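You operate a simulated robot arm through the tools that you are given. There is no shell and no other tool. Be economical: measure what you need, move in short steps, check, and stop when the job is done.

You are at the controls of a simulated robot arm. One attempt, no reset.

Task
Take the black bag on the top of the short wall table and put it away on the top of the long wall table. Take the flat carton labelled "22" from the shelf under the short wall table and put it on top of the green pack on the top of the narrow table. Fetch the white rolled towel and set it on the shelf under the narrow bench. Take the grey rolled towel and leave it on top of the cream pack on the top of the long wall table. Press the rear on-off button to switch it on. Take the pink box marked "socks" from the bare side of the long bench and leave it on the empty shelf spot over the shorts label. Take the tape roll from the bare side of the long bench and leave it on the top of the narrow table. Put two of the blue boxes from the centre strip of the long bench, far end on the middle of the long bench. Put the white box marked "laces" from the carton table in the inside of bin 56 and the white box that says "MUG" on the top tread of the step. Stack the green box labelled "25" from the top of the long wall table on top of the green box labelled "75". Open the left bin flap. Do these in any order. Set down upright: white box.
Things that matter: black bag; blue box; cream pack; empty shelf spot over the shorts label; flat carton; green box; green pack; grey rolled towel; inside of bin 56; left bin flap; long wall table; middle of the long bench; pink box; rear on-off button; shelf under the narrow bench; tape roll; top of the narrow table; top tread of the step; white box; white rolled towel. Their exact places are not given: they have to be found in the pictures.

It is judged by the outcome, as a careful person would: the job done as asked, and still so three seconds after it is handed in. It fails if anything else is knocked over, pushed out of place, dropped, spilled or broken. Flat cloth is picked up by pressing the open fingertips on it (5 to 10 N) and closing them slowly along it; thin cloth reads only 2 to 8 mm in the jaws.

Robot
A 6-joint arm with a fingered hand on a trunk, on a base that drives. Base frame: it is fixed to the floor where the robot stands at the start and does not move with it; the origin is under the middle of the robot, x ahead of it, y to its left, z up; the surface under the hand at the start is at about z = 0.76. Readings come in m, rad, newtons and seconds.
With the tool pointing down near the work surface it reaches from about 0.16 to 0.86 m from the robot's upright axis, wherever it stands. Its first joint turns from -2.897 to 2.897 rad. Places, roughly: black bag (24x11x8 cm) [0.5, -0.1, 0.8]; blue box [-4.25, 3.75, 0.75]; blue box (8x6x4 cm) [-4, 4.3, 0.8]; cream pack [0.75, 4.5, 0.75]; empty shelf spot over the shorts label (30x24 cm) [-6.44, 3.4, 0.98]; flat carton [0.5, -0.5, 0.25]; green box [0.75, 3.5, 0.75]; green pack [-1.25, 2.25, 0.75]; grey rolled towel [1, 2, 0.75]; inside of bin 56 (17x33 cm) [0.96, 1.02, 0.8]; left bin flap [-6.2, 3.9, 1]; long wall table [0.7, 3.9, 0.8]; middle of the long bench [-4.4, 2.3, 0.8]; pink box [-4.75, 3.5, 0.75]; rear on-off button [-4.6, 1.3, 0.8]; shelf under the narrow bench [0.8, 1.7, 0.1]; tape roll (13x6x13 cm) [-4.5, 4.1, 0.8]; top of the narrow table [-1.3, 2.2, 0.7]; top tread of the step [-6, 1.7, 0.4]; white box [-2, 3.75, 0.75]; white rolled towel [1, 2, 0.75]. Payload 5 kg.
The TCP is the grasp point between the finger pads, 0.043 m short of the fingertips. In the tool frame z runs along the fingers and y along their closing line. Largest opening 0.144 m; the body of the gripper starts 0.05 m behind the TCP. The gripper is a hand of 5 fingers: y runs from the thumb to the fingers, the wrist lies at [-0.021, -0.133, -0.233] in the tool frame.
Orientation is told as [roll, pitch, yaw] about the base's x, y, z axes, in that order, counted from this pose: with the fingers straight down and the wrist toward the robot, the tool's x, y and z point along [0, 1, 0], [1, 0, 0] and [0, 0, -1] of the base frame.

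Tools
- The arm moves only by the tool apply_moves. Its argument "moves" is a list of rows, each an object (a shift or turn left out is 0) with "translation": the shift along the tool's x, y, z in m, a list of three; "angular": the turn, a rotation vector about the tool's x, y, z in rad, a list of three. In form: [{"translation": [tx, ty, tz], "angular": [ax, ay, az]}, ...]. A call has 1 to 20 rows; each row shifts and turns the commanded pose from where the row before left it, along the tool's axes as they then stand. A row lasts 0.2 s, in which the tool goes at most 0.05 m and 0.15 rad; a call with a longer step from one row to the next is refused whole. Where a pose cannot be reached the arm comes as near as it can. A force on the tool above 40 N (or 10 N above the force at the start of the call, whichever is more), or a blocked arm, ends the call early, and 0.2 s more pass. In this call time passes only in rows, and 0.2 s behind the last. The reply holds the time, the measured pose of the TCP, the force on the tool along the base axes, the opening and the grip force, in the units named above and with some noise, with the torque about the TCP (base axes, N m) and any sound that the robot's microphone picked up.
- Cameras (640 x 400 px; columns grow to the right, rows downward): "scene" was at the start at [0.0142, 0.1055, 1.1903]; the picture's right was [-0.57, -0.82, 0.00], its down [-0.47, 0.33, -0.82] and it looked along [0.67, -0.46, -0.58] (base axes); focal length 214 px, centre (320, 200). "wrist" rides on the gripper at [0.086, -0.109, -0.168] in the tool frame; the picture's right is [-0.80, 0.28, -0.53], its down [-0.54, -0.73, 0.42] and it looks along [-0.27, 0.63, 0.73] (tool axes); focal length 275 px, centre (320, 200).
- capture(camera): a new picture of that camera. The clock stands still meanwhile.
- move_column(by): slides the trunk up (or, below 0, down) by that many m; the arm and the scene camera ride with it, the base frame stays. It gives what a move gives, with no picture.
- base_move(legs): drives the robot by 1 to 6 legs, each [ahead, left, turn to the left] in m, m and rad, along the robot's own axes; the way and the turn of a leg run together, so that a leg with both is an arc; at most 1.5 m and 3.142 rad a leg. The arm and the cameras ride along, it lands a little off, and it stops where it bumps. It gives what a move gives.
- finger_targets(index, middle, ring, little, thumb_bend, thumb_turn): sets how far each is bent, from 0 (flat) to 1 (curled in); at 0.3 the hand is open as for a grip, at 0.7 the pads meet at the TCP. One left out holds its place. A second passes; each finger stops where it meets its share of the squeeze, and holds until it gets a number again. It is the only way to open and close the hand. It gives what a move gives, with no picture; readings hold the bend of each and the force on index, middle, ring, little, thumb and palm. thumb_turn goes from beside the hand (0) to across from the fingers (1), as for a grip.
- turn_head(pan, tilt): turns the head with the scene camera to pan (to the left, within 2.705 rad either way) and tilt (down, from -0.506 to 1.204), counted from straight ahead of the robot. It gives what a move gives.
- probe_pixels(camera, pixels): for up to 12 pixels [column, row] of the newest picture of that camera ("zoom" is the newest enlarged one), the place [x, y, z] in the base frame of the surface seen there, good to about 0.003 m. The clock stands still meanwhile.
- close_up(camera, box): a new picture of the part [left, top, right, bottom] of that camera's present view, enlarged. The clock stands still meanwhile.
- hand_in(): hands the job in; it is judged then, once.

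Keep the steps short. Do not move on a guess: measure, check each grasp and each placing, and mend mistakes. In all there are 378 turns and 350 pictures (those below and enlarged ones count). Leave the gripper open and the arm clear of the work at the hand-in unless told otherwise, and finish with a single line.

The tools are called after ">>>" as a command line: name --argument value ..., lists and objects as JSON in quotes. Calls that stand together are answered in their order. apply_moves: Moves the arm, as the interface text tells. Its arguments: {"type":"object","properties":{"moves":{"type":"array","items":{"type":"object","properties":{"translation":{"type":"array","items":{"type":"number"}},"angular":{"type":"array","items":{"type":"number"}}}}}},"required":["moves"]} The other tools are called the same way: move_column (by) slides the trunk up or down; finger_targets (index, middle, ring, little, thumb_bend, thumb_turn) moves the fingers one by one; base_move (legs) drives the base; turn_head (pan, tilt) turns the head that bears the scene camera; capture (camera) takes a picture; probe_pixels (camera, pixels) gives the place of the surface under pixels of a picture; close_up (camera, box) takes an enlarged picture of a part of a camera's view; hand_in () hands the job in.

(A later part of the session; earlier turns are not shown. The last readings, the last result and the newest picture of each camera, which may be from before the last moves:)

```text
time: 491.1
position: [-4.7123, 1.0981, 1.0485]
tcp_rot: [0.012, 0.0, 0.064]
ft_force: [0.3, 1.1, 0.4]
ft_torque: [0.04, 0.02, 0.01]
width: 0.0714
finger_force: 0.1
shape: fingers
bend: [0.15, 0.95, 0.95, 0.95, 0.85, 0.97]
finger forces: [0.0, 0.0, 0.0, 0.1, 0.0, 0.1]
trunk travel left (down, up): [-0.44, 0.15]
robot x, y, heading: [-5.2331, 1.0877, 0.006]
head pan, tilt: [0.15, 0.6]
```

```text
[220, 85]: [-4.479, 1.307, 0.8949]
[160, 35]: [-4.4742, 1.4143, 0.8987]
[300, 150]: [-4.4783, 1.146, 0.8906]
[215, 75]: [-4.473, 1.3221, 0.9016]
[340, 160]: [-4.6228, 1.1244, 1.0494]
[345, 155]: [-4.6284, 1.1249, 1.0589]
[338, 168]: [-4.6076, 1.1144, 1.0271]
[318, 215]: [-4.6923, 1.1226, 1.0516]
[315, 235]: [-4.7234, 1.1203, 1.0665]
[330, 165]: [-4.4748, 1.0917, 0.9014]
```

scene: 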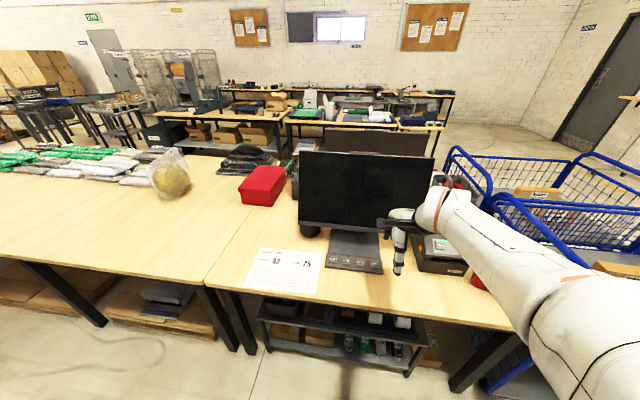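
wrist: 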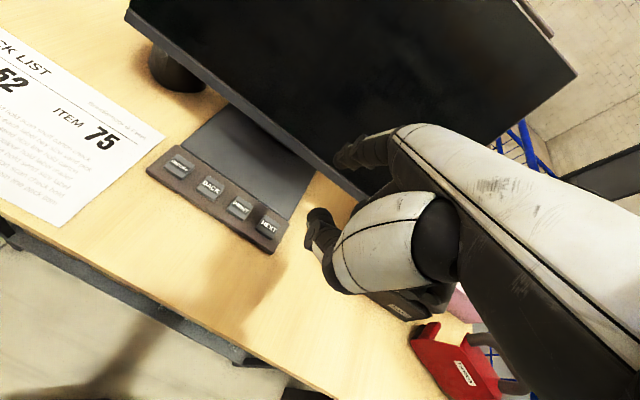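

I'll return the index to 0.3 (the tip points down, lowest part of the hand), slide left 0.18, and move the tip over the button.

>>> finger_targets --index 0.3

>>> base_move --legs '[[0, 0.18, 0]]'

>>> apply_moves --moves '[{"translation": [0, 0.038, 0.03]}, {"translation": [0, 0.038, 0.03]}, {"translation": [0, 0, 0.04]}, {"translation": [0, 0, 0.04]}, {"translation": [0, 0, 0.03]}]'

>>> capture --camera "wrist"

>>> close_up --camera "scene" --box '[300, 180, 440, 290]'

```text
time: 492.1
position: [-4.7122, 1.0972, 1.0484]
tcp_rot: [0.013, 0.0, 0.065]
ft_force: [0.3, 0.0, -0.1]
ft_torque: [0.02, 0.02, -0.05]
width: 0.0446
finger_force: 0.0
shape: fingers
bend: [0.3, 0.95, 0.95, 0.95, 0.85, 0.97]
finger forces: [0.0, 0.0, 0.0, 0.0, 0.0, 0.0]
trunk travel left (down, up): [-0.44, 0.15]
robot x, y, heading: [-5.2303, 1.0874, 0.005]
head pan, tilt: [0.15, 0.6]
```

```text
time: 493.6
position: [-4.7124, 1.2778, 1.0486]
tcp_rot: [0.012, 0.0, 0.065]
ft_force: [0.4, -0.5, 0.5]
ft_torque: [0.0, 0.0, -0.01]
width: 0.0445
finger_force: 0.1
shape: fingers
bend: [0.3, 0.95, 0.95, 0.95, 0.85, 0.97]
finger forces: [0.0, 0.1, 0.0, 0.0, 0.1, 0.1]
trunk travel left (down, up): [-0.44, 0.15]
robot x, y, heading: [-5.2314, 1.2633, 0.006]
head pan, tilt: [0.15, 0.6]
```

```text
time: 494.8
position: [-4.6361, 1.2841, 0.876]
tcp_rot: [0.011, 0.0, 0.066]
ft_force: [0.3, 0.1, -0.5]
ft_torque: [-0.03, 0.02, 0.0]
width: 0.0444
finger_force: 0.1
shape: fingers
bend: [0.3, 0.95, 0.95, 0.95, 0.85, 0.97]
finger forces: [0.0, 0.1, 0.0, 0.0, 0.0, 0.1]
trunk travel left (down, up): [-0.44, 0.15]
robot x, y, heading: [-5.2327, 1.2666, 0.001]
head pan, tilt: [0.15, 0.6]
```

```text
187 pictures are left
```

wrist: 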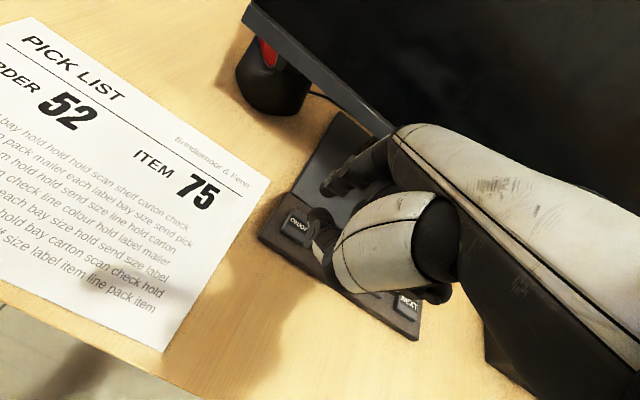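

```text
3.64 times, centred on (370, 235) of scene
```

zoom: 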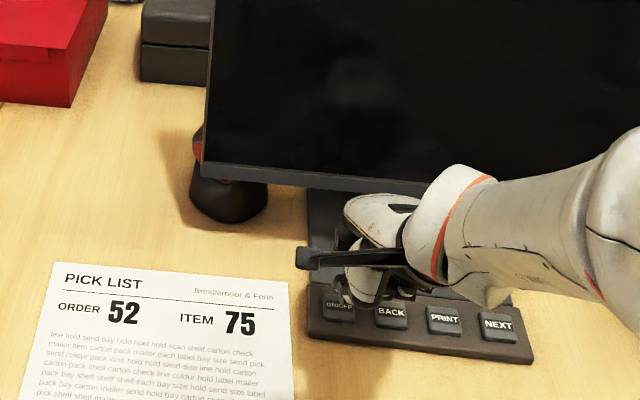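

>>> close_up --camera "wrist" --box '[260, 130, 420, 270]'

>>> probe_pixels --camera "wrist" --pixels '[[295, 228], [300, 222], [287, 222], [328, 188], [330, 196], [335, 192], [340, 198], [312, 218]]'

```text
2.86 times, centred on (340, 200) of wrist
```

zoom: 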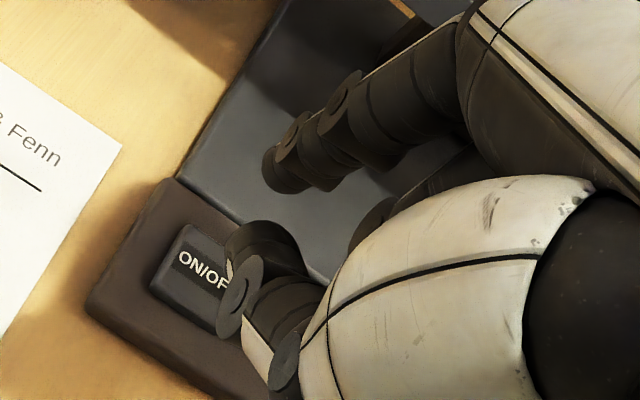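

```text
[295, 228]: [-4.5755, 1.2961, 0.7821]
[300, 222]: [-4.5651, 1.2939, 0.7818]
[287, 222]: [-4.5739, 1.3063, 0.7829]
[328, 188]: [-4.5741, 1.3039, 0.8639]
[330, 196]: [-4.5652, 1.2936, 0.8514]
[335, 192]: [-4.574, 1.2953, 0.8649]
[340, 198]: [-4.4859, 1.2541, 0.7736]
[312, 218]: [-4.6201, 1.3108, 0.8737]
```

The index tip is directly above the button. I'll lower in steps and watch the force and sound.

>>> apply_moves --moves '[{"translation": [0, 0, 0.02]}, {"translation": [0, 0, 0.015]}, {"translation": [0, 0, 0.008]}]'

>>> apply_moves --moves '[{"translation": [0, 0, 0.004]}, {"translation": [0, 0, 0.004]}]'

```text
time: 495.6
position: [-4.6369, 1.2841, 0.8354]
tcp_rot: [0.012, 0.001, 0.066]
ft_force: [-0.1, -0.1, 0.0]
ft_torque: [0.0, -0.03, 0.02]
width: 0.0445
finger_force: 0.0
shape: fingers
bend: [0.3, 0.95, 0.95, 0.95, 0.85, 0.97]
finger forces: [0.0, 0.0, 0.0, 0.0, 0.0, 0.0]
trunk travel left (down, up): [-0.44, 0.15]
robot x, y, heading: [-5.2292, 1.2647, 0.004]
head pan, tilt: [0.15, 0.6]
```

```text
time: 496.2
position: [-4.6378, 1.2845, 0.8273]
tcp_rot: [0.012, 0.001, 0.065]
ft_force: [-0.3, 0.4, -0.7]
ft_torque: [0.05, -0.01, 0.01]
width: 0.0446
finger_force: 0.0
shape: fingers
bend: [0.3, 0.95, 0.95, 0.95, 0.85, 0.97]
finger forces: [0.1, 0.0, 0.1, 0.1, 0.0, 0.0]
trunk travel left (down, up): [-0.44, 0.15]
robot x, y, heading: [-5.2279, 1.2672, 0.001]
head pan, tilt: [0.15, 0.6]
```

>>> capture --camera "wrist"

>>> close_up --camera "wrist" --box '[260, 130, 420, 270]'

>>> probe_pixels --camera "zoom" --pixels '[[270, 170], [290, 190], [320, 170], [200, 270], [300, 175], [215, 240], [265, 180]]'

```text
184 pictures are left
```

wrist: 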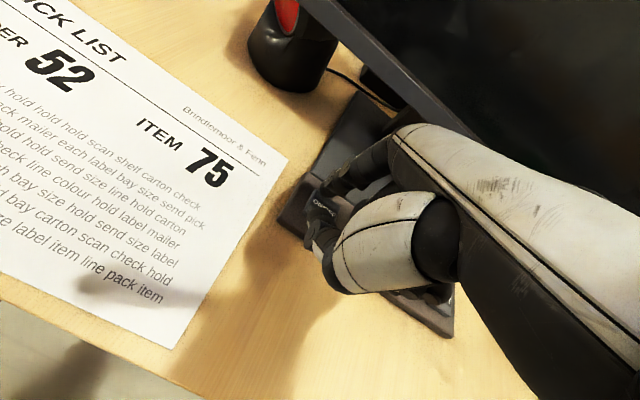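

```text
2.86 times, centred on (340, 200) of wrist
```

zoom: 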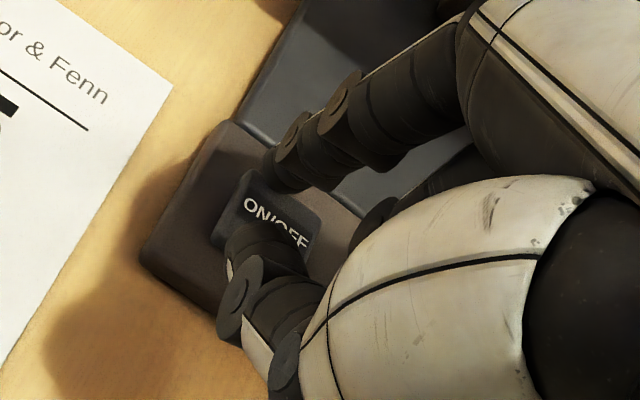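

```text
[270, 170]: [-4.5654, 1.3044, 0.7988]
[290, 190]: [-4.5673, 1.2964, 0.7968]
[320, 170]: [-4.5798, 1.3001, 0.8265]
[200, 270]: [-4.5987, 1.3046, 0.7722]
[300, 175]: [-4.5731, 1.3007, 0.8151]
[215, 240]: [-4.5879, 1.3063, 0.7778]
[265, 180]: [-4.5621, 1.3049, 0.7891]
```

The tip is slightly east of centre. I'll shift back 8 mm and right 3 mm, then press.

>>> apply_moves --moves '[{"translation": [-0.003, -0.008, 0]}, {"translation": [0, 0, 0.003]}, {"translation": [0, 0, 0.003]}]'

>>> apply_moves --moves '[{"translation": [0, 0, 0.003]}, {"translation": [0, 0, 0.003]}]'

```text
time: 497.0
position: [-4.6444, 1.2818, 0.8209]
tcp_rot: [0.011, 0.001, 0.065]
ft_force: [0.5, 0.1, 0.8]
ft_torque: [0.03, -0.06, -0.02]
width: 0.0445
finger_force: 0.3
shape: fingers
bend: [0.3, 0.95, 0.95, 0.95, 0.85, 0.97]
finger forces: [0.6, 0.0, 0.0, 0.0, 0.0, 0.0]
trunk travel left (down, up): [-0.44, 0.15]
robot x, y, heading: [-5.2317, 1.2681, 0.002]
head pan, tilt: [0.15, 0.6]
```

```text
time: 497.6
position: [-4.6436, 1.2806, 0.8153]
tcp_rot: [0.013, -0.001, 0.064]
ft_force: [-1.1, -0.8, 4.5]
ft_torque: [0.05, -0.35, -0.02]
width: 0.0448
finger_force: 2.4
shape: fingers
bend: [0.3, 0.95, 0.95, 0.95, 0.85, 0.97]
finger forces: [4.9, 0.0, 0.1, 0.0, 0.0, 0.0]
trunk travel left (down, up): [-0.44, 0.15]
robot x, y, heading: [-5.2348, 1.2633, 0.002]
head pan, tilt: [0.15, 0.6]
heard: click
```

It clicked. I'll lift off and check that the screen came on.

>>> apply_moves --moves '[{"translation": [0, 0, -0.02]}, {"translation": [0, 0, -0.03]}, {"translation": [0, 0, -0.04]}, {"translation": [0, -0.02, -0.04]}, {"translation": [0, -0.03, -0.03]}]'

>>> capture --camera "scene"

```text
time: 498.8
position: [-4.6944, 1.2767, 0.9753]
tcp_rot: [0.013, 0.003, 0.064]
ft_force: [0.0, -0.1, 0.0]
ft_torque: [0.02, 0.0, -0.03]
width: 0.0446
finger_force: 0.1
shape: fingers
bend: [0.3, 0.95, 0.95, 0.95, 0.85, 0.97]
finger forces: [0.0, 0.0, 0.0, 0.0, 0.0, 0.0]
trunk travel left (down, up): [-0.44, 0.15]
robot x, y, heading: [-5.2351, 1.2678, 0.002]
head pan, tilt: [0.15, 0.6]
```

```text
182 pictures are left
```

scene: 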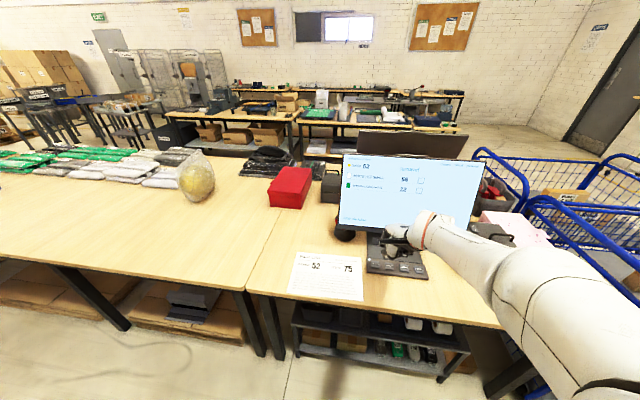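

The screen is on. Next, the bare-side items further north: I'll open the hand, raise a little and slide left to y≈3.7.

>>> finger_targets --index 0.35 --middle 0.35 --ring 0.35 --little 0.35 --thumb_bend 0.35

>>> apply_moves --moves '[{"translation": [0, -0.02, -0.04], "angular": [0, 0, 0.064]}, {"translation": [0, 0, -0.04]}]'

>>> base_move --legs '[[0, 1.2, 0], [0, 1.0, 0]]'

>>> turn_head --pan 0.3 --tilt 0.6

>>> capture --camera "scene"

```text
time: 499.8
position: [-4.6937, 1.2768, 0.9751]
tcp_rot: [0.011, 0.0, 0.065]
ft_force: [-0.1, 0.3, 0.0]
ft_torque: [0.04, 0.03, -0.01]
width: 0.1322
finger_force: 0.1
shape: fingers
bend: [0.35, 0.35, 0.35, 0.35, 0.35, 0.97]
finger forces: [0.0, 0.1, 0.1, 0.0, 0.1, 0.0]
trunk travel left (down, up): [-0.44, 0.15]
robot x, y, heading: [-5.2319, 1.2646, -0.0]
head pan, tilt: [0.15, 0.6]
```

```text
time: 500.4
position: [-4.714, 1.2753, 1.0543]
tcp_rot: [0.013, 0.003, 0.0]
ft_force: [-1.2, -0.7, -0.5]
ft_torque: [0.01, -0.03, -0.02]
width: 0.1323
finger_force: 0.1
shape: fingers
bend: [0.35, 0.35, 0.35, 0.35, 0.35, 0.97]
finger forces: [0.0, 0.0, 0.1, 0.1, 0.0, 0.0]
trunk travel left (down, up): [-0.44, 0.15]
robot x, y, heading: [-5.2319, 1.263, 0.004]
head pan, tilt: [0.15, 0.6]
```

```text
time: 511.3
position: [-4.7183, 3.4801, 1.0543]
tcp_rot: [0.013, 0.001, 0.006]
ft_force: [0.2, 1.4, -0.4]
ft_torque: [0.0, -0.01, 0.02]
width: 0.1321
finger_force: 0.0
shape: fingers
bend: [0.35, 0.35, 0.35, 0.35, 0.35, 0.97]
finger forces: [0.1, 0.0, 0.0, 0.0, 0.0, 0.0]
trunk travel left (down, up): [-0.44, 0.15]
robot x, y, heading: [-5.2347, 3.4634, 0.0]
head pan, tilt: [0.15, 0.6]
```

```text
time: 512.0
position: [-4.7179, 3.4797, 1.055]
tcp_rot: [0.012, 0.001, 0.004]
ft_force: [0.1, -0.8, 0.1]
ft_torque: [0.01, 0.0, -0.02]
width: 0.1322
finger_force: 0.1
shape: fingers
bend: [0.35, 0.35, 0.35, 0.35, 0.35, 0.97]
finger forces: [0.0, 0.1, 0.0, 0.1, 0.0, 0.1]
trunk travel left (down, up): [-0.44, 0.15]
robot x, y, heading: [-5.2365, 3.4675, 0.006]
head pan, tilt: [0.3, 0.6]
```

```text
181 pictures are left
```

scene: 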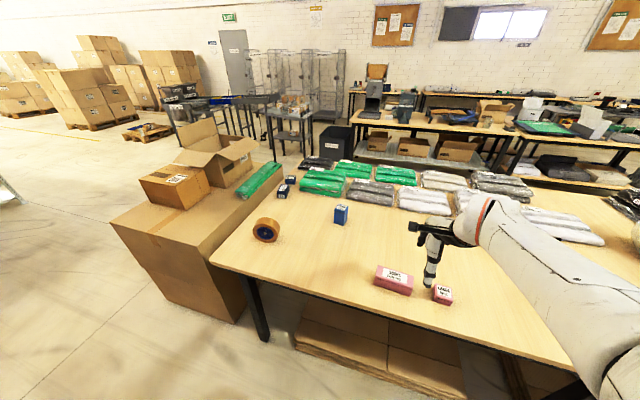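

>>> close_up --camera "scene" --box '[230, 160, 470, 310]'

>>> probe_pixels --camera "zoom" --pixels '[[85, 185], [110, 185], [298, 145], [150, 80], [175, 52], [400, 305], [490, 325], [580, 355], [395, 330], [300, 120], [60, 290], [300, 165]]'

>>> close_up --camera "scene" --box '[365, 250, 460, 310]'

```text
2.67 times, centred on (350, 235) of scene
```

zoom: 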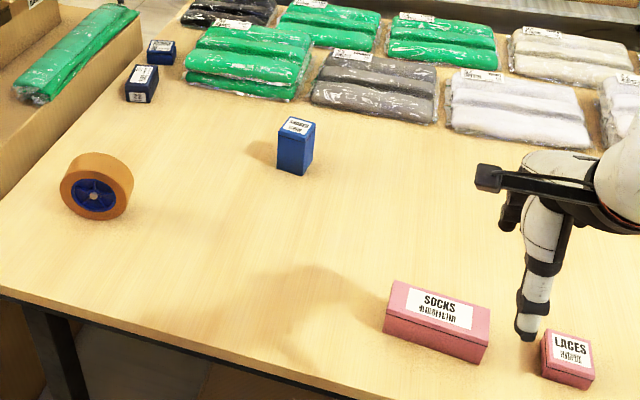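

```text
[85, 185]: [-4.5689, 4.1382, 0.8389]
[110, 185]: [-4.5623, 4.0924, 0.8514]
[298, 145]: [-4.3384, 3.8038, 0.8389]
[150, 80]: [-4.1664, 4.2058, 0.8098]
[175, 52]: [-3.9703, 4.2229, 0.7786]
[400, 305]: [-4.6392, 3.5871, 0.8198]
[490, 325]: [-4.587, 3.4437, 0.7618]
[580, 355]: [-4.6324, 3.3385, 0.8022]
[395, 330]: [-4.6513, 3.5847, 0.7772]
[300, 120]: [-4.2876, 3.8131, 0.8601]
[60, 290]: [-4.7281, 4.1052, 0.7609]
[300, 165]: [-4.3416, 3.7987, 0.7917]
```

```text
6.67 times, centred on (412, 280) of scene
```

zoom: 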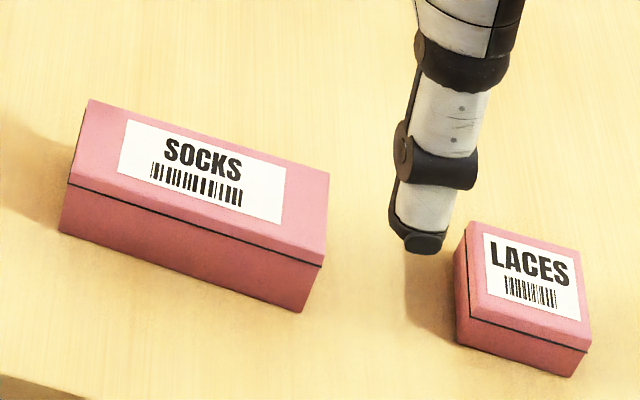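

There are three blue boxes. I'll zoom to compare them.

>>> close_up --camera "scene" --box '[270, 165, 360, 235]'

>>> probe_pixels --camera "zoom" --pixels '[[65, 170], [120, 175], [70, 210], [110, 215], [135, 100], [190, 110], [150, 130], [440, 280], [540, 290], [460, 390], [520, 310], [490, 285]]'

```text
5.71 times, centred on (315, 200) of scene
```

zoom: 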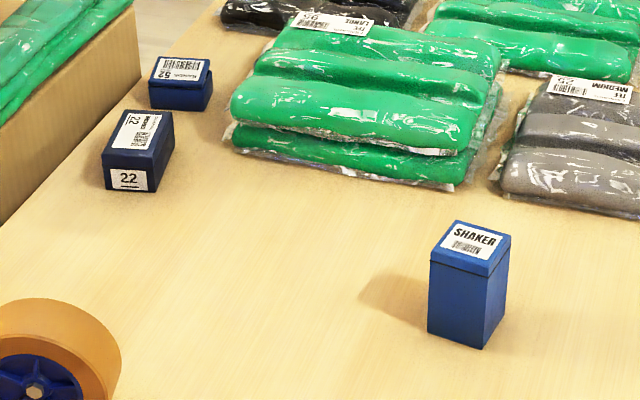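

```text
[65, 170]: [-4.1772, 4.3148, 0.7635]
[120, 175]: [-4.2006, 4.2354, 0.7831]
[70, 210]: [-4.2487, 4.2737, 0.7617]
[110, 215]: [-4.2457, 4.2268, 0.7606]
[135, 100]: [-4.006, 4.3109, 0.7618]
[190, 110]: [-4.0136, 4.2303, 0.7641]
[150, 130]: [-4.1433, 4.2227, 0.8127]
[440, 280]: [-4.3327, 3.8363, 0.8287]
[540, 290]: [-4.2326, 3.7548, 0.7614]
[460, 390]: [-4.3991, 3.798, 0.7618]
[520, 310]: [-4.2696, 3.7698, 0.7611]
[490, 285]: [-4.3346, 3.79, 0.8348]
```

The two far-end boxes are "22" and "52" on the strip near the packs; the SHAKER is separate. First I take the pink socks box with a close wrist view.

>>> capture --camera "wrist"

>>> close_up --camera "scene" --box '[365, 250, 460, 310]'

>>> probe_pixels --camera "zoom" --pixels '[[92, 105], [328, 172], [72, 178], [322, 262], [62, 228], [300, 310], [205, 175], [320, 250], [210, 135], [75, 232]]'

```text
177 pictures are left
```

wrist: 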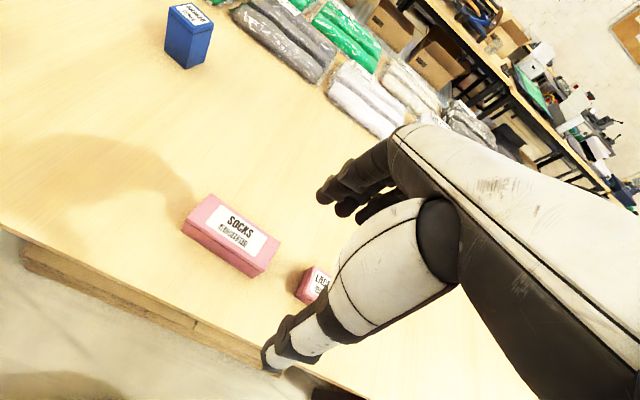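

```text
6.67 times, centred on (412, 280) of scene
```

zoom: 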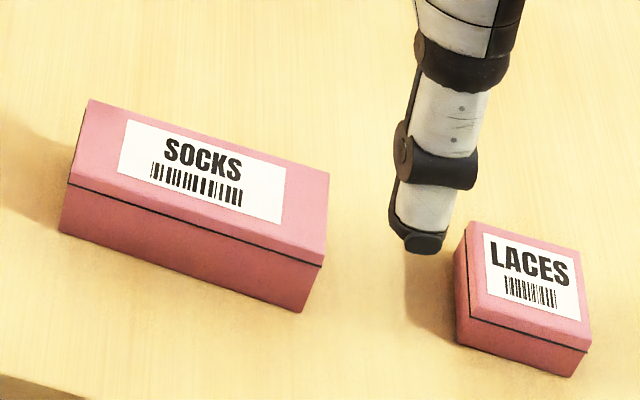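

```text
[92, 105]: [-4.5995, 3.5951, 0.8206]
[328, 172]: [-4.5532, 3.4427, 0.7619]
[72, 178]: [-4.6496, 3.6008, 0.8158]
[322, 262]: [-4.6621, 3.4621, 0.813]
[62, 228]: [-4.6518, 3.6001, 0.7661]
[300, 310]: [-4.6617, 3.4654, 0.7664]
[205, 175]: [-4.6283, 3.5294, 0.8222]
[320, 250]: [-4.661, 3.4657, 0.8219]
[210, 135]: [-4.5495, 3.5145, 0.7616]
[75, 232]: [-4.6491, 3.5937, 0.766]
```

SOCKS: centre ≈(-4.627, 3.53), z 0.761–0.822, yaw about -0.08. I'll move over it and down to 0.90.

>>> apply_moves --moves '[{"translation": [0, 0, 0], "angular": [0, 0, 0.084]}, {"translation": [0.03, 0.043, 0]}, {"translation": [0.029, 0.0435, 0]}, {"translation": [0, 0, 0.045]}, {"translation": [0, 0, 0.045]}, {"translation": [0, 0, 0.045]}, {"translation": [0, 0, 0.02]}]'

>>> capture --camera "wrist"

```text
refused: row 2 steps farther than a row can; nothing moved
```

```text
175 pictures are left
```

wrist: 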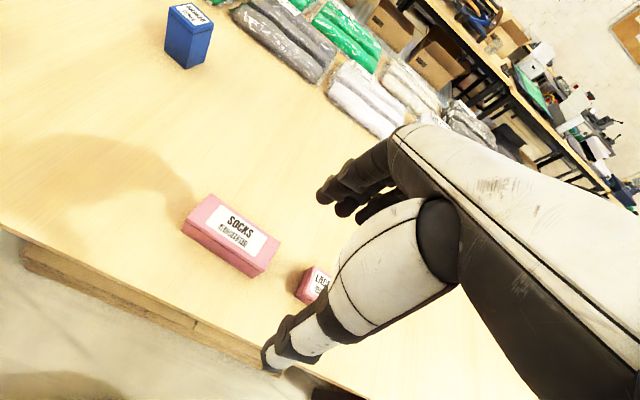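

>>> apply_moves --moves '[{"translation": [0, 0, 0], "angular": [0, 0, 0.084]}, {"translation": [0.02, 0.029, 0]}, {"translation": [0.02, 0.029, 0]}, {"translation": [0.019, 0.0286, 0]}, {"translation": [0, 0, 0.045]}, {"translation": [0, 0, 0.045]}, {"translation": [0, 0, 0.045]}, {"translation": [0, 0, 0.02]}]'

>>> capture --camera "wrist"

```text
time: 513.8
position: [-4.6279, 3.5334, 0.8991]
tcp_rot: [0.011, 0.002, -0.078]
ft_force: [0.2, 0.1, 0.4]
ft_torque: [-0.02, 0.03, 0.03]
width: 0.1322
finger_force: 0.1
shape: fingers
bend: [0.35, 0.35, 0.35, 0.35, 0.35, 0.97]
finger forces: [0.1, 0.1, 0.1, 0.0, 0.1, 0.0]
trunk travel left (down, up): [-0.44, 0.15]
robot x, y, heading: [-5.238, 3.468, 0.008]
head pan, tilt: [0.3, 0.6]
```

```text
174 pictures are left
```

wrist: 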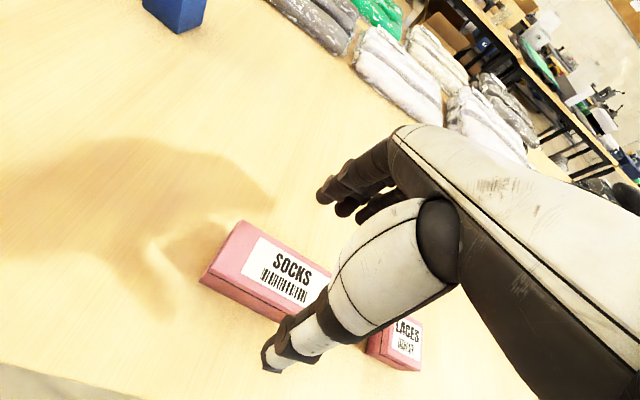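

Before gripping, I'll check the shelf's vertical clearance to decide the hand tilt, by looking behind.

>>> turn_head --pan -2.7 --tilt 0.3

>>> capture --camera "scene"

```text
time: 516.4
position: [-4.6295, 3.5325, 0.8984]
tcp_rot: [0.01, 0.002, -0.077]
ft_force: [-0.2, -0.3, 0.3]
ft_torque: [0.01, 0.01, 0.01]
width: 0.1322
finger_force: 0.0
shape: fingers
bend: [0.35, 0.35, 0.35, 0.35, 0.35, 0.97]
finger forces: [0.0, 0.1, 0.0, 0.0, 0.0, 0.0]
trunk travel left (down, up): [-0.44, 0.15]
robot x, y, heading: [-5.2331, 3.4669, 0.005]
head pan, tilt: [-2.7, 0.3]
```

```text
173 pictures are left
```

scene: 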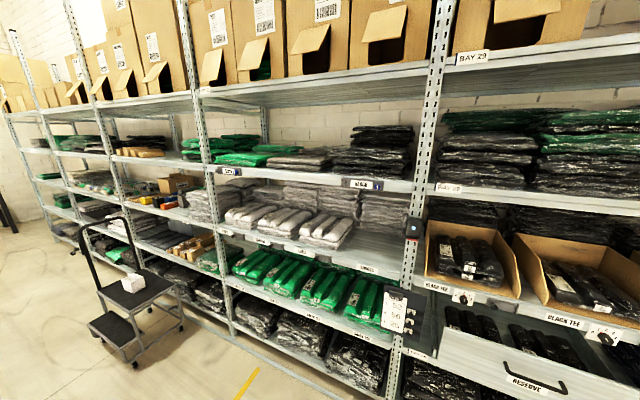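

>>> close_up --camera "scene" --box '[260, 160, 440, 360]'

>>> probe_pixels --camera "zoom" --pixels '[[340, 155], [390, 170], [440, 190], [360, 135], [440, 60], [400, 40], [310, 150], [400, 230], [480, 115], [330, 40], [430, 165], [440, 155]]'

```text
2.00 times, centred on (350, 260) of scene
```

zoom: 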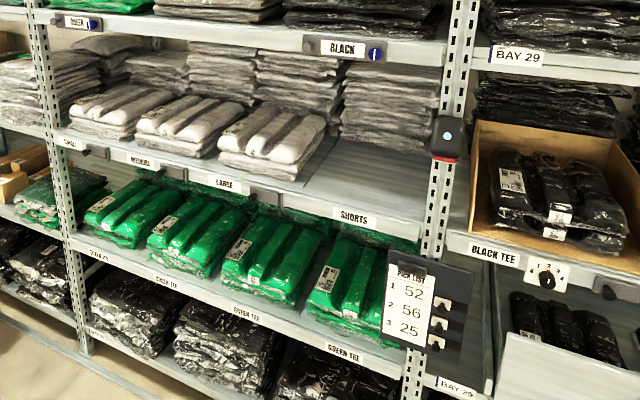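

```text
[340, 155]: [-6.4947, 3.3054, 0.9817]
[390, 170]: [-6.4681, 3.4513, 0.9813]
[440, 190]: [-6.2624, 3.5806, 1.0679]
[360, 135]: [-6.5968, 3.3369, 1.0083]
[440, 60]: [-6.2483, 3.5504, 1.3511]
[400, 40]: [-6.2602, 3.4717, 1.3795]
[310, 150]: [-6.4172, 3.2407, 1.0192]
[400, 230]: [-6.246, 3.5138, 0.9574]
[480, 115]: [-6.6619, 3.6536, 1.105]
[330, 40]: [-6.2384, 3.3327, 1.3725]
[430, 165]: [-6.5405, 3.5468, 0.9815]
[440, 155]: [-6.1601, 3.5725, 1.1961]
```

The shelf is at z 0.9815, the lip above at 1.345, and the spot is x -6.27…-6.57, y 3.27…3.56. A forward hand tilt of 0.2 rad will keep the wrist low, so I'll grasp the socks box with that tilt.

>>> finger_targets --index 0.42 --middle 0.42 --ring 0.42 --little 0.42 --thumb_bend 0.38

>>> apply_moves --moves '[{"angular": [-0.1, 0, 0]}, {"angular": [-0.1, 0, 0]}, {"translation": [0, -0.006, 0.0295]}, {"translation": [0, -0.005, 0.025]}, {"translation": [0, -0.003, 0.015]}]'

>>> capture --camera "wrist"

>>> turn_head --pan 0.3 --tilt 0.6

>>> close_up --camera "scene" --box '[340, 200, 500, 320]'

```text
time: 517.4
position: [-4.6277, 3.5317, 0.8992]
tcp_rot: [0.013, 0.0, -0.08]
ft_force: [0.2, 0.5, 0.2]
ft_torque: [0.0, -0.03, -0.02]
width: 0.115
finger_force: 0.0
shape: fingers
bend: [0.42, 0.42, 0.42, 0.42, 0.38, 0.97]
finger forces: [0.0, 0.0, 0.1, 0.0, 0.0, 0.1]
trunk travel left (down, up): [-0.44, 0.15]
robot x, y, heading: [-5.2356, 3.4663, 0.005]
head pan, tilt: [-2.7, 0.3]
```

```text
time: 518.6
position: [-4.6324, 3.5291, 0.8276]
tcp_rot: [-0.003, -0.127, -0.091]
ft_force: [-0.4, 0.3, -0.1]
ft_torque: [0.02, 0.01, 0.0]
width: 0.1152
finger_force: 0.0
shape: fingers
bend: [0.42, 0.42, 0.42, 0.42, 0.38, 0.97]
finger forces: [0.0, 0.1, 0.1, 0.0, 0.0, 0.0]
out of reach, approached as far as the arm can: row 2
trunk travel left (down, up): [-0.44, 0.15]
robot x, y, heading: [-5.2335, 3.4699, 0.007]
head pan, tilt: [-2.7, 0.3]
```

```text
171 pictures are left
```

wrist: 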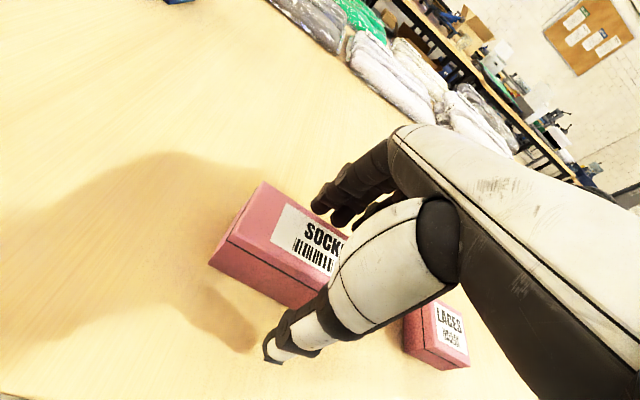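

```text
time: 521.2
position: [-4.6319, 3.5291, 0.8281]
tcp_rot: [-0.004, -0.127, -0.094]
ft_force: [0.7, -0.9, -1.1]
ft_torque: [-0.02, 0.0, 0.03]
width: 0.1149
finger_force: 0.2
shape: fingers
bend: [0.42, 0.42, 0.42, 0.42, 0.38, 0.97]
finger forces: [0.0, 0.0, 0.0, 0.1, 0.0, 0.0]
trunk travel left (down, up): [-0.44, 0.15]
robot x, y, heading: [-5.2368, 3.472, 0.006]
head pan, tilt: [0.3, 0.6]
```

```text
3.33 times, centred on (420, 260) of scene
```

zoom: 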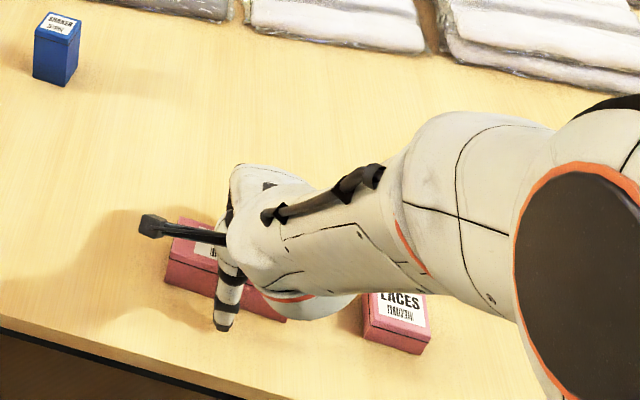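

The tilt reached 0.127 rad, which is enough. I'll lower 8 mm and close on the socks box.

>>> apply_moves --moves '[{"translation": [0, 0.003, 0.008]}]'

>>> finger_targets --index 0.66 --middle 0.66 --ring 0.66 --little 0.66 --thumb_bend 0.66

>>> capture --camera "wrist"

```text
time: 521.6
position: [-4.6286, 3.5269, 0.8212]
tcp_rot: [-0.004, -0.129, -0.094]
ft_force: [-0.2, 0.0, 0.7]
ft_torque: [-0.01, 0.0, -0.01]
width: 0.115
finger_force: 0.0
shape: fingers
bend: [0.42, 0.42, 0.42, 0.42, 0.38, 0.97]
finger forces: [0.0, 0.1, 0.1, 0.0, 0.1, 0.0]
trunk travel left (down, up): [-0.44, 0.15]
robot x, y, heading: [-5.2348, 3.4685, 0.002]
head pan, tilt: [0.3, 0.6]
```

```text
time: 522.6
position: [-4.6295, 3.528, 0.82]
tcp_rot: [-0.003, -0.129, -0.093]
ft_force: [0.8, -0.2, 3.5]
ft_torque: [0.04, 0.15, 0.05]
width: 0.0593
finger_force: 19.7
shape: fingers
bend: [0.6, 0.62, 0.64, 0.65, 0.54, 0.95]
finger forces: [9.3, 6.1, 3.2, 1.2, 19.9, 0.0]
trunk travel left (down, up): [-0.44, 0.15]
robot x, y, heading: [-5.2335, 3.4676, 0.006]
head pan, tilt: [0.3, 0.6]
```

```text
169 pictures are left
```

wrist: 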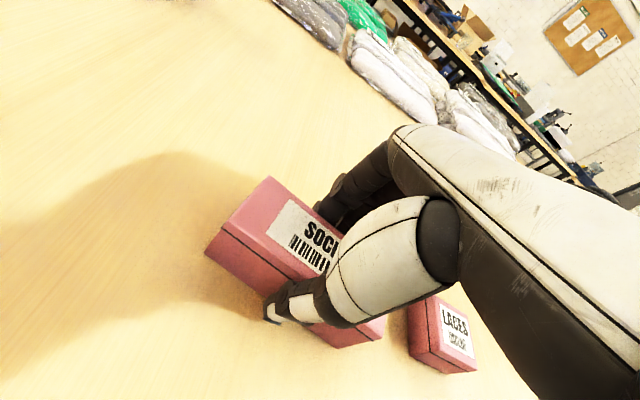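

It is gripped (20 N). I'll lift and retract.

>>> apply_moves --moves '[{"translation": [0, 0.003, -0.025]}, {"translation": [0, 0.005, -0.04]}, {"translation": [0, 0.005, -0.04]}, {"translation": [0, 0.005, -0.04]}, {"translation": [0, 0.005, -0.04]}, {"translation": [0, -0.04, 0]}]'

>>> capture --camera "wrist"

```text
time: 524.0
position: [-4.6689, 3.5315, 1.0017]
tcp_rot: [-0.001, -0.127, -0.094]
ft_force: [0.0, -1.0, -1.3]
ft_torque: [0.02, 0.0, 0.0]
width: 0.0592
finger_force: 18.7
shape: fingers
bend: [0.6, 0.62, 0.64, 0.66, 0.55, 0.95]
finger forces: [9.1, 6.0, 3.0, 0.8, 18.7, 0.1]
trunk travel left (down, up): [-0.44, 0.15]
robot x, y, heading: [-5.2356, 3.4665, 0.003]
head pan, tilt: [0.3, 0.6]
```

```text
168 pictures are left
```

wrist: 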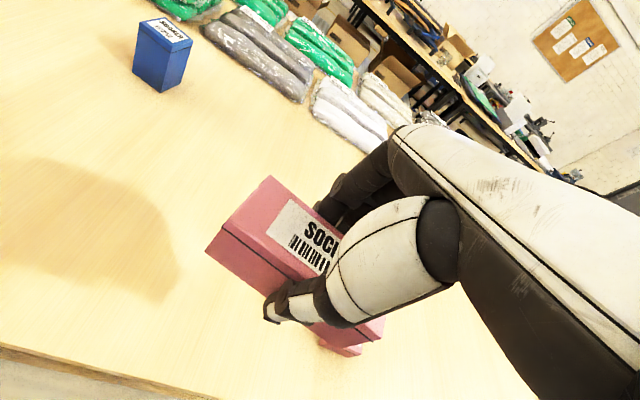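

I'll turn around to face the shelves.

>>> base_move --legs '[[0, 0, 1.57], [0, 0, 1.565]]'

>>> turn_head --pan 0.1 --tilt 0.3

>>> capture --camera "scene"

```text
time: 532.0
position: [-5.8032, 3.4119, 1.0017]
tcp_rot: [-0.004, -0.128, 3.035]
ft_force: [0.4, 0.1, -0.7]
ft_torque: [0.01, -0.01, -0.03]
width: 0.0584
finger_force: 16.8
shape: fingers
bend: [0.6, 0.62, 0.64, 0.66, 0.55, 0.95]
finger forces: [8.3, 5.4, 2.7, 0.6, 17.2, 0.0]
trunk travel left (down, up): [-0.44, 0.15]
robot x, y, heading: [-5.2336, 3.4688, 3.13]
head pan, tilt: [0.3, 0.6]
```

```text
time: 532.8
position: [-5.803, 3.4105, 1.0018]
tcp_rot: [-0.004, -0.126, 3.035]
ft_force: [0.3, 0.2, -0.8]
ft_torque: [0.0, -0.03, 0.01]
width: 0.0584
finger_force: 17.2
shape: fingers
bend: [0.6, 0.62, 0.64, 0.66, 0.55, 0.95]
finger forces: [8.3, 5.5, 2.6, 0.6, 17.2, 0.0]
trunk travel left (down, up): [-0.44, 0.15]
robot x, y, heading: [-5.2377, 3.4659, 3.136]
head pan, tilt: [0.099, 0.3]
```

```text
167 pictures are left
```

scene: 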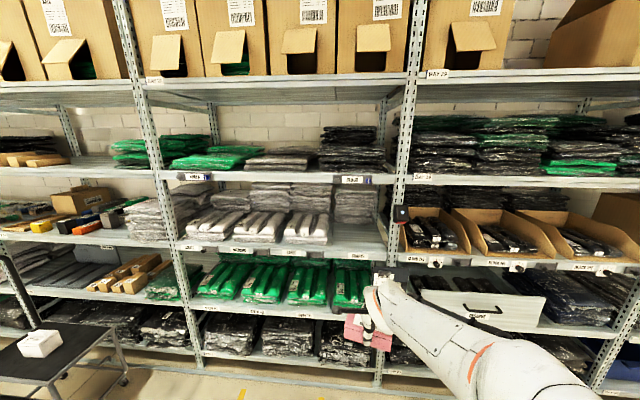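

I'll raise the trunk 0.055 (TCP 1.057, box bottom 0.998), shift slightly left and drive in partway, then check clearances.

>>> move_column --by 0.055

>>> base_move --legs '[[0, 0.02, 0.005], [0.4, 0, 0]]'

>>> capture --camera "wrist"

>>> turn_head --pan 0.15 --tilt 0.2

>>> capture --camera "scene"

```text
time: 533.8
position: [-5.8021, 3.4103, 1.0561]
tcp_rot: [-0.003, -0.127, 3.036]
ft_force: [0.2, 0.3, -0.5]
ft_torque: [-0.02, 0.0, -0.02]
width: 0.0584
finger_force: 16.9
shape: fingers
bend: [0.6, 0.62, 0.64, 0.66, 0.55, 0.95]
finger forces: [8.3, 5.5, 2.7, 0.7, 17.2, 0.0]
trunk travel left (down, up): [-0.495, 0.095]
robot x, y, heading: [-5.2311, 3.4657, 3.135]
head pan, tilt: [0.099, 0.3]
```

```text
time: 536.7
position: [-6.2039, 3.3904, 1.0561]
tcp_rot: [-0.004, -0.128, 3.039]
ft_force: [-0.3, -0.3, -1.3]
ft_torque: [0.03, 0.02, -0.02]
width: 0.0581
finger_force: 16.8
shape: fingers
bend: [0.6, 0.63, 0.64, 0.66, 0.55, 0.95]
finger forces: [8.3, 5.5, 2.8, 0.7, 17.3, 0.0]
trunk travel left (down, up): [-0.495, 0.095]
robot x, y, heading: [-5.6339, 3.449, 3.136]
head pan, tilt: [0.099, 0.3]
```

```text
166 pictures are left
```

wrist: 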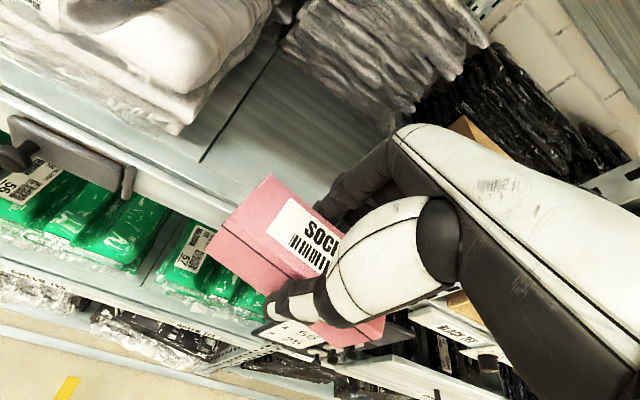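

```text
time: 537.4
position: [-6.2037, 3.3905, 1.0555]
tcp_rot: [-0.004, -0.127, 3.039]
ft_force: [-0.3, 1.0, -0.7]
ft_torque: [0.01, 0.01, -0.03]
width: 0.0584
finger_force: 17.0
shape: fingers
bend: [0.6, 0.63, 0.64, 0.66, 0.55, 0.95]
finger forces: [8.4, 5.6, 2.7, 0.6, 17.4, 0.1]
trunk travel left (down, up): [-0.495, 0.095]
robot x, y, heading: [-5.6368, 3.4496, 3.142]
head pan, tilt: [0.15, 0.201]
```

```text
165 pictures are left
```

scene: 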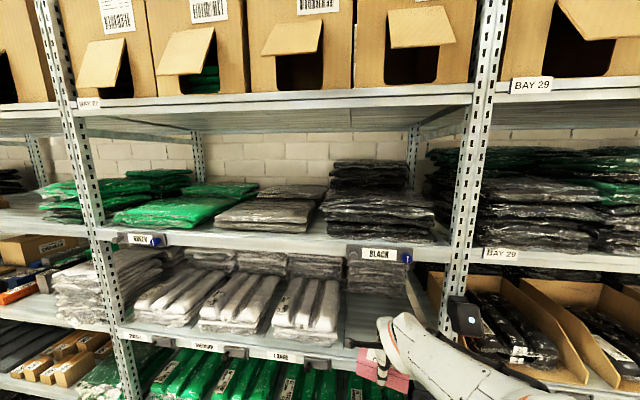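

I'll check the front lip height and the wrist clearance to the shelf above.

>>> probe_pixels --camera "wrist" --pixels '[[200, 180], [215, 195], [160, 160], [90, 120], [240, 110], [320, 130], [390, 130], [210, 165], [300, 60], [330, 330]]'

>>> probe_pixels --camera "scene" --pixels '[[380, 263], [380, 270], [460, 315], [405, 315], [350, 245], [465, 300], [395, 330]]'

```text
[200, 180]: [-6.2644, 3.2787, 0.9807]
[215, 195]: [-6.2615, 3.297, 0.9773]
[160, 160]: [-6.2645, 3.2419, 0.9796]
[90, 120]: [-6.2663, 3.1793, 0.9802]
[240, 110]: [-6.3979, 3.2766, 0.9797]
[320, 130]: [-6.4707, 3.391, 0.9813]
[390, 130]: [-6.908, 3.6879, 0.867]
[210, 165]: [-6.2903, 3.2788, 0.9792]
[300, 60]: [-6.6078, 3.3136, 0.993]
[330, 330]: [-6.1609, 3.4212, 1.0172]
```

```text
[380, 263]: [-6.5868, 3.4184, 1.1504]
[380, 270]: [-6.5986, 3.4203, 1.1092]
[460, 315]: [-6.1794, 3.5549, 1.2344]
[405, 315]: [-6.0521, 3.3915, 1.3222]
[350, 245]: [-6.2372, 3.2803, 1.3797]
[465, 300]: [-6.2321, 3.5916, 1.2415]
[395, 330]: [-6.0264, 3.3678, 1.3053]
```

I'll advance 0.155 m.

>>> base_move --legs '[[0.155, 0, 0]]'

>>> apply_moves --moves '[{"translation": [0, -0.001, 0.009]}]'

>>> close_up --camera "scene" --box '[300, 220, 500, 380]'

>>> capture --camera "wrist"

```text
time: 538.8
position: [-6.3583, 3.3914, 1.0567]
tcp_rot: [-0.002, -0.127, 3.039]
ft_force: [-0.1, 0.7, -1.8]
ft_torque: [-0.02, -0.04, 0.0]
width: 0.0585
finger_force: 17.0
shape: fingers
bend: [0.6, 0.63, 0.64, 0.66, 0.55, 0.95]
finger forces: [8.3, 5.6, 2.8, 0.6, 17.3, 0.0]
trunk travel left (down, up): [-0.495, 0.095]
robot x, y, heading: [-5.7925, 3.4485, 3.137]
head pan, tilt: [0.15, 0.201]
```

```text
time: 539.1
position: [-6.3594, 3.3918, 1.0477]
tcp_rot: [-0.002, -0.128, 3.04]
ft_force: [0.2, 0.5, -0.4]
ft_torque: [0.01, 0.0, 0.01]
width: 0.0584
finger_force: 17.1
shape: fingers
bend: [0.6, 0.63, 0.64, 0.66, 0.55, 0.95]
finger forces: [8.3, 5.5, 2.8, 0.7, 17.3, 0.0]
trunk travel left (down, up): [-0.495, 0.095]
robot x, y, heading: [-5.7916, 3.4467, 3.141]
head pan, tilt: [0.15, 0.201]
```

```text
2.50 times, centred on (400, 300) of scene
```

zoom: 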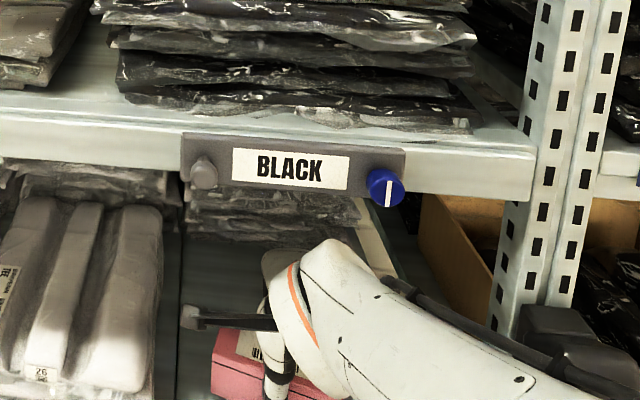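

```text
163 pictures are left
```

wrist: 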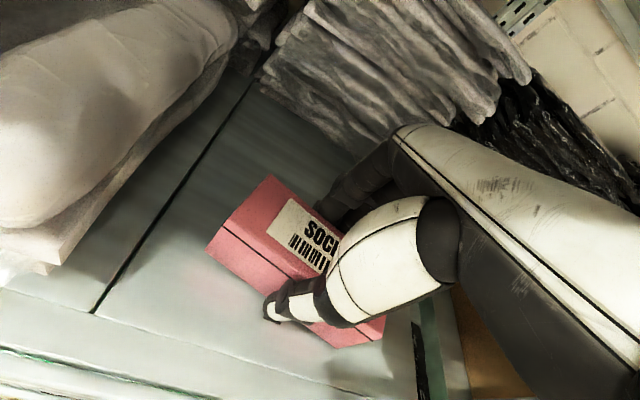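

Clear. I'll go 4 cm deeper and set it down.

>>> apply_moves --moves '[{"translation": [0, 0.02, 0.0026]}, {"translation": [0, 0.02, 0.0026]}, {"translation": [0, 0, 0.003]}, {"translation": [0, 0, 0.003]}]'

```text
time: 540.1
position: [-6.3999, 3.3954, 1.0407]
tcp_rot: [-0.002, -0.128, 3.039]
ft_force: [0.3, 0.1, 0.4]
ft_torque: [-0.01, 0.04, 0.0]
width: 0.0584
finger_force: 17.3
shape: fingers
bend: [0.6, 0.63, 0.64, 0.66, 0.55, 0.95]
finger forces: [8.6, 5.8, 2.8, 0.5, 17.5, 0.0]
trunk travel left (down, up): [-0.495, 0.095]
robot x, y, heading: [-5.7886, 3.4502, 3.139]
head pan, tilt: [0.15, 0.201]
```

>>> apply_moves --moves '[{"translation": [0, 0, 0.002]}, {"translation": [0, 0, 0.002]}]'

```text
time: 540.8
position: [-6.4006, 3.3971, 1.0402]
tcp_rot: [-0.001, -0.133, 3.039]
ft_force: [1.3, 0.3, 17.4]
ft_torque: [-0.17, -0.64, 0.1]
width: 0.0584
finger_force: 20.2
shape: fingers
bend: [0.6, 0.62, 0.64, 0.66, 0.56, 0.95]
finger forces: [9.5, 5.9, 3.3, 1.3, 20.9, 0.0]
trunk travel left (down, up): [-0.495, 0.095]
robot x, y, heading: [-5.7913, 3.4463, 3.138]
head pan, tilt: [0.15, 0.201]
```

It is down (17 N). I'll ease 2 mm, open gently and withdraw upward a little, then straight back.

>>> apply_moves --moves '[{"translation": [0, 0, -0.002]}]'

>>> finger_targets --index 0.45 --middle 0.45 --ring 0.45 --little 0.45 --thumb_bend 0.42

>>> capture --camera "wrist"

```text
time: 541.1
position: [-6.4, 3.3953, 1.04]
tcp_rot: [-0.003, -0.13, 3.038]
ft_force: [-1.1, -0.4, 15.5]
ft_torque: [-0.19, -0.37, 0.12]
width: 0.0582
finger_force: 21.0
shape: fingers
bend: [0.6, 0.62, 0.64, 0.66, 0.56, 0.95]
finger forces: [9.9, 6.7, 3.7, 1.3, 19.8, 0.0]
trunk travel left (down, up): [-0.495, 0.095]
robot x, y, heading: [-5.7932, 3.4492, 3.139]
head pan, tilt: [0.15, 0.201]
```

```text
time: 542.1
position: [-6.4, 3.3959, 1.0387]
tcp_rot: [-0.003, -0.127, 3.039]
ft_force: [0.3, 0.7, -0.1]
ft_torque: [-0.02, 0.04, 0.03]
width: 0.1014
finger_force: 0.0
shape: fingers
bend: [0.45, 0.45, 0.45, 0.45, 0.42, 0.97]
finger forces: [0.0, 0.1, 0.0, 0.0, 0.0, 0.1]
trunk travel left (down, up): [-0.495, 0.095]
robot x, y, heading: [-5.7895, 3.4516, 3.133]
head pan, tilt: [0.15, 0.201]
```

```text
162 pictures are left
```

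wrist: 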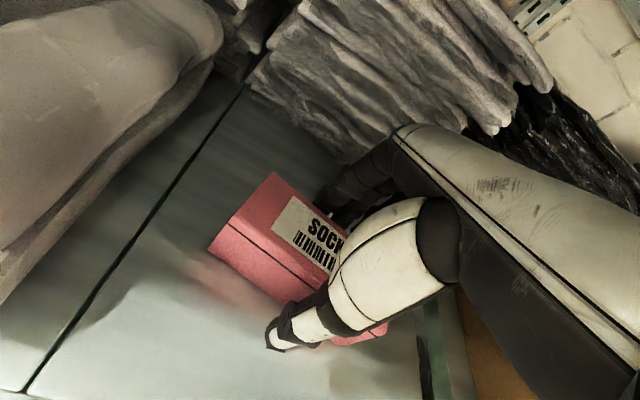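

The box stands free. To clear its top without lifting the wrist into the shelf above, I'll flatten the fingers and raise only 2.5 cm.

>>> finger_targets --index 0.0 --middle 0.0 --ring 0.0 --little 0.0

>>> apply_moves --moves '[{"translation": [0, 0.001, -0.01]}, {"translation": [0, 0.001, -0.01]}, {"translation": [0, 0.001, -0.008]}]'

>>> capture --camera "wrist"

>>> close_up --camera "scene" --box '[300, 220, 500, 380]'

```text
time: 543.1
position: [-6.4005, 3.3968, 1.0391]
tcp_rot: [-0.004, -0.126, 3.039]
ft_force: [0.1, 0.4, 1.1]
ft_torque: [0.01, 0.02, 0.0]
width: 0.1881
finger_force: 0.1
shape: fingers
bend: [0.0, 0.0, 0.0, 0.0, 0.42, 0.97]
finger forces: [0.0, 0.0, 0.0, 0.1, 0.0, 0.1]
trunk travel left (down, up): [-0.495, 0.095]
robot x, y, heading: [-5.7903, 3.4482, 3.141]
head pan, tilt: [0.15, 0.201]
```

```text
time: 544.0
position: [-6.3972, 3.3953, 1.0645]
tcp_rot: [-0.006, -0.122, 3.038]
ft_force: [-0.1, 0.6, -0.7]
ft_torque: [0.03, 0.02, 0.01]
width: 0.1882
finger_force: 0.0
shape: fingers
bend: [0.0, 0.0, 0.0, 0.0, 0.42, 0.97]
finger forces: [0.1, 0.0, 0.1, 0.0, 0.0, 0.0]
trunk travel left (down, up): [-0.495, 0.095]
robot x, y, heading: [-5.7945, 3.4524, 3.141]
head pan, tilt: [0.15, 0.201]
```

```text
161 pictures are left
```

wrist: 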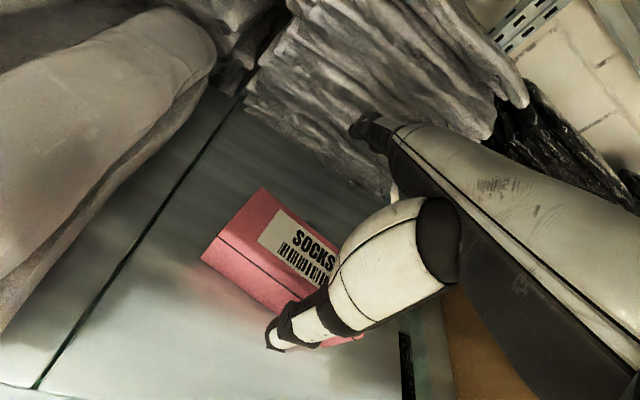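

```text
2.50 times, centred on (400, 300) of scene
```

zoom: 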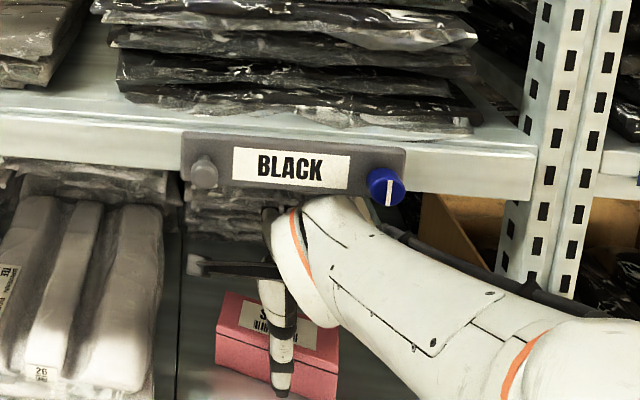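

I'll probe the finger height versus the box top.

>>> probe_pixels --camera "wrist" --pixels '[[365, 130], [380, 145], [372, 140], [395, 160], [385, 155], [300, 235], [262, 190]]'

```text
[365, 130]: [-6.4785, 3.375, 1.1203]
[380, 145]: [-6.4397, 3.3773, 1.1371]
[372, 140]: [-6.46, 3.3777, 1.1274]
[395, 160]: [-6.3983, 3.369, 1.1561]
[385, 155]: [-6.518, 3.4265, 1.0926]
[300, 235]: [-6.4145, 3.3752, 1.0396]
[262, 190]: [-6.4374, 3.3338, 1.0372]
```

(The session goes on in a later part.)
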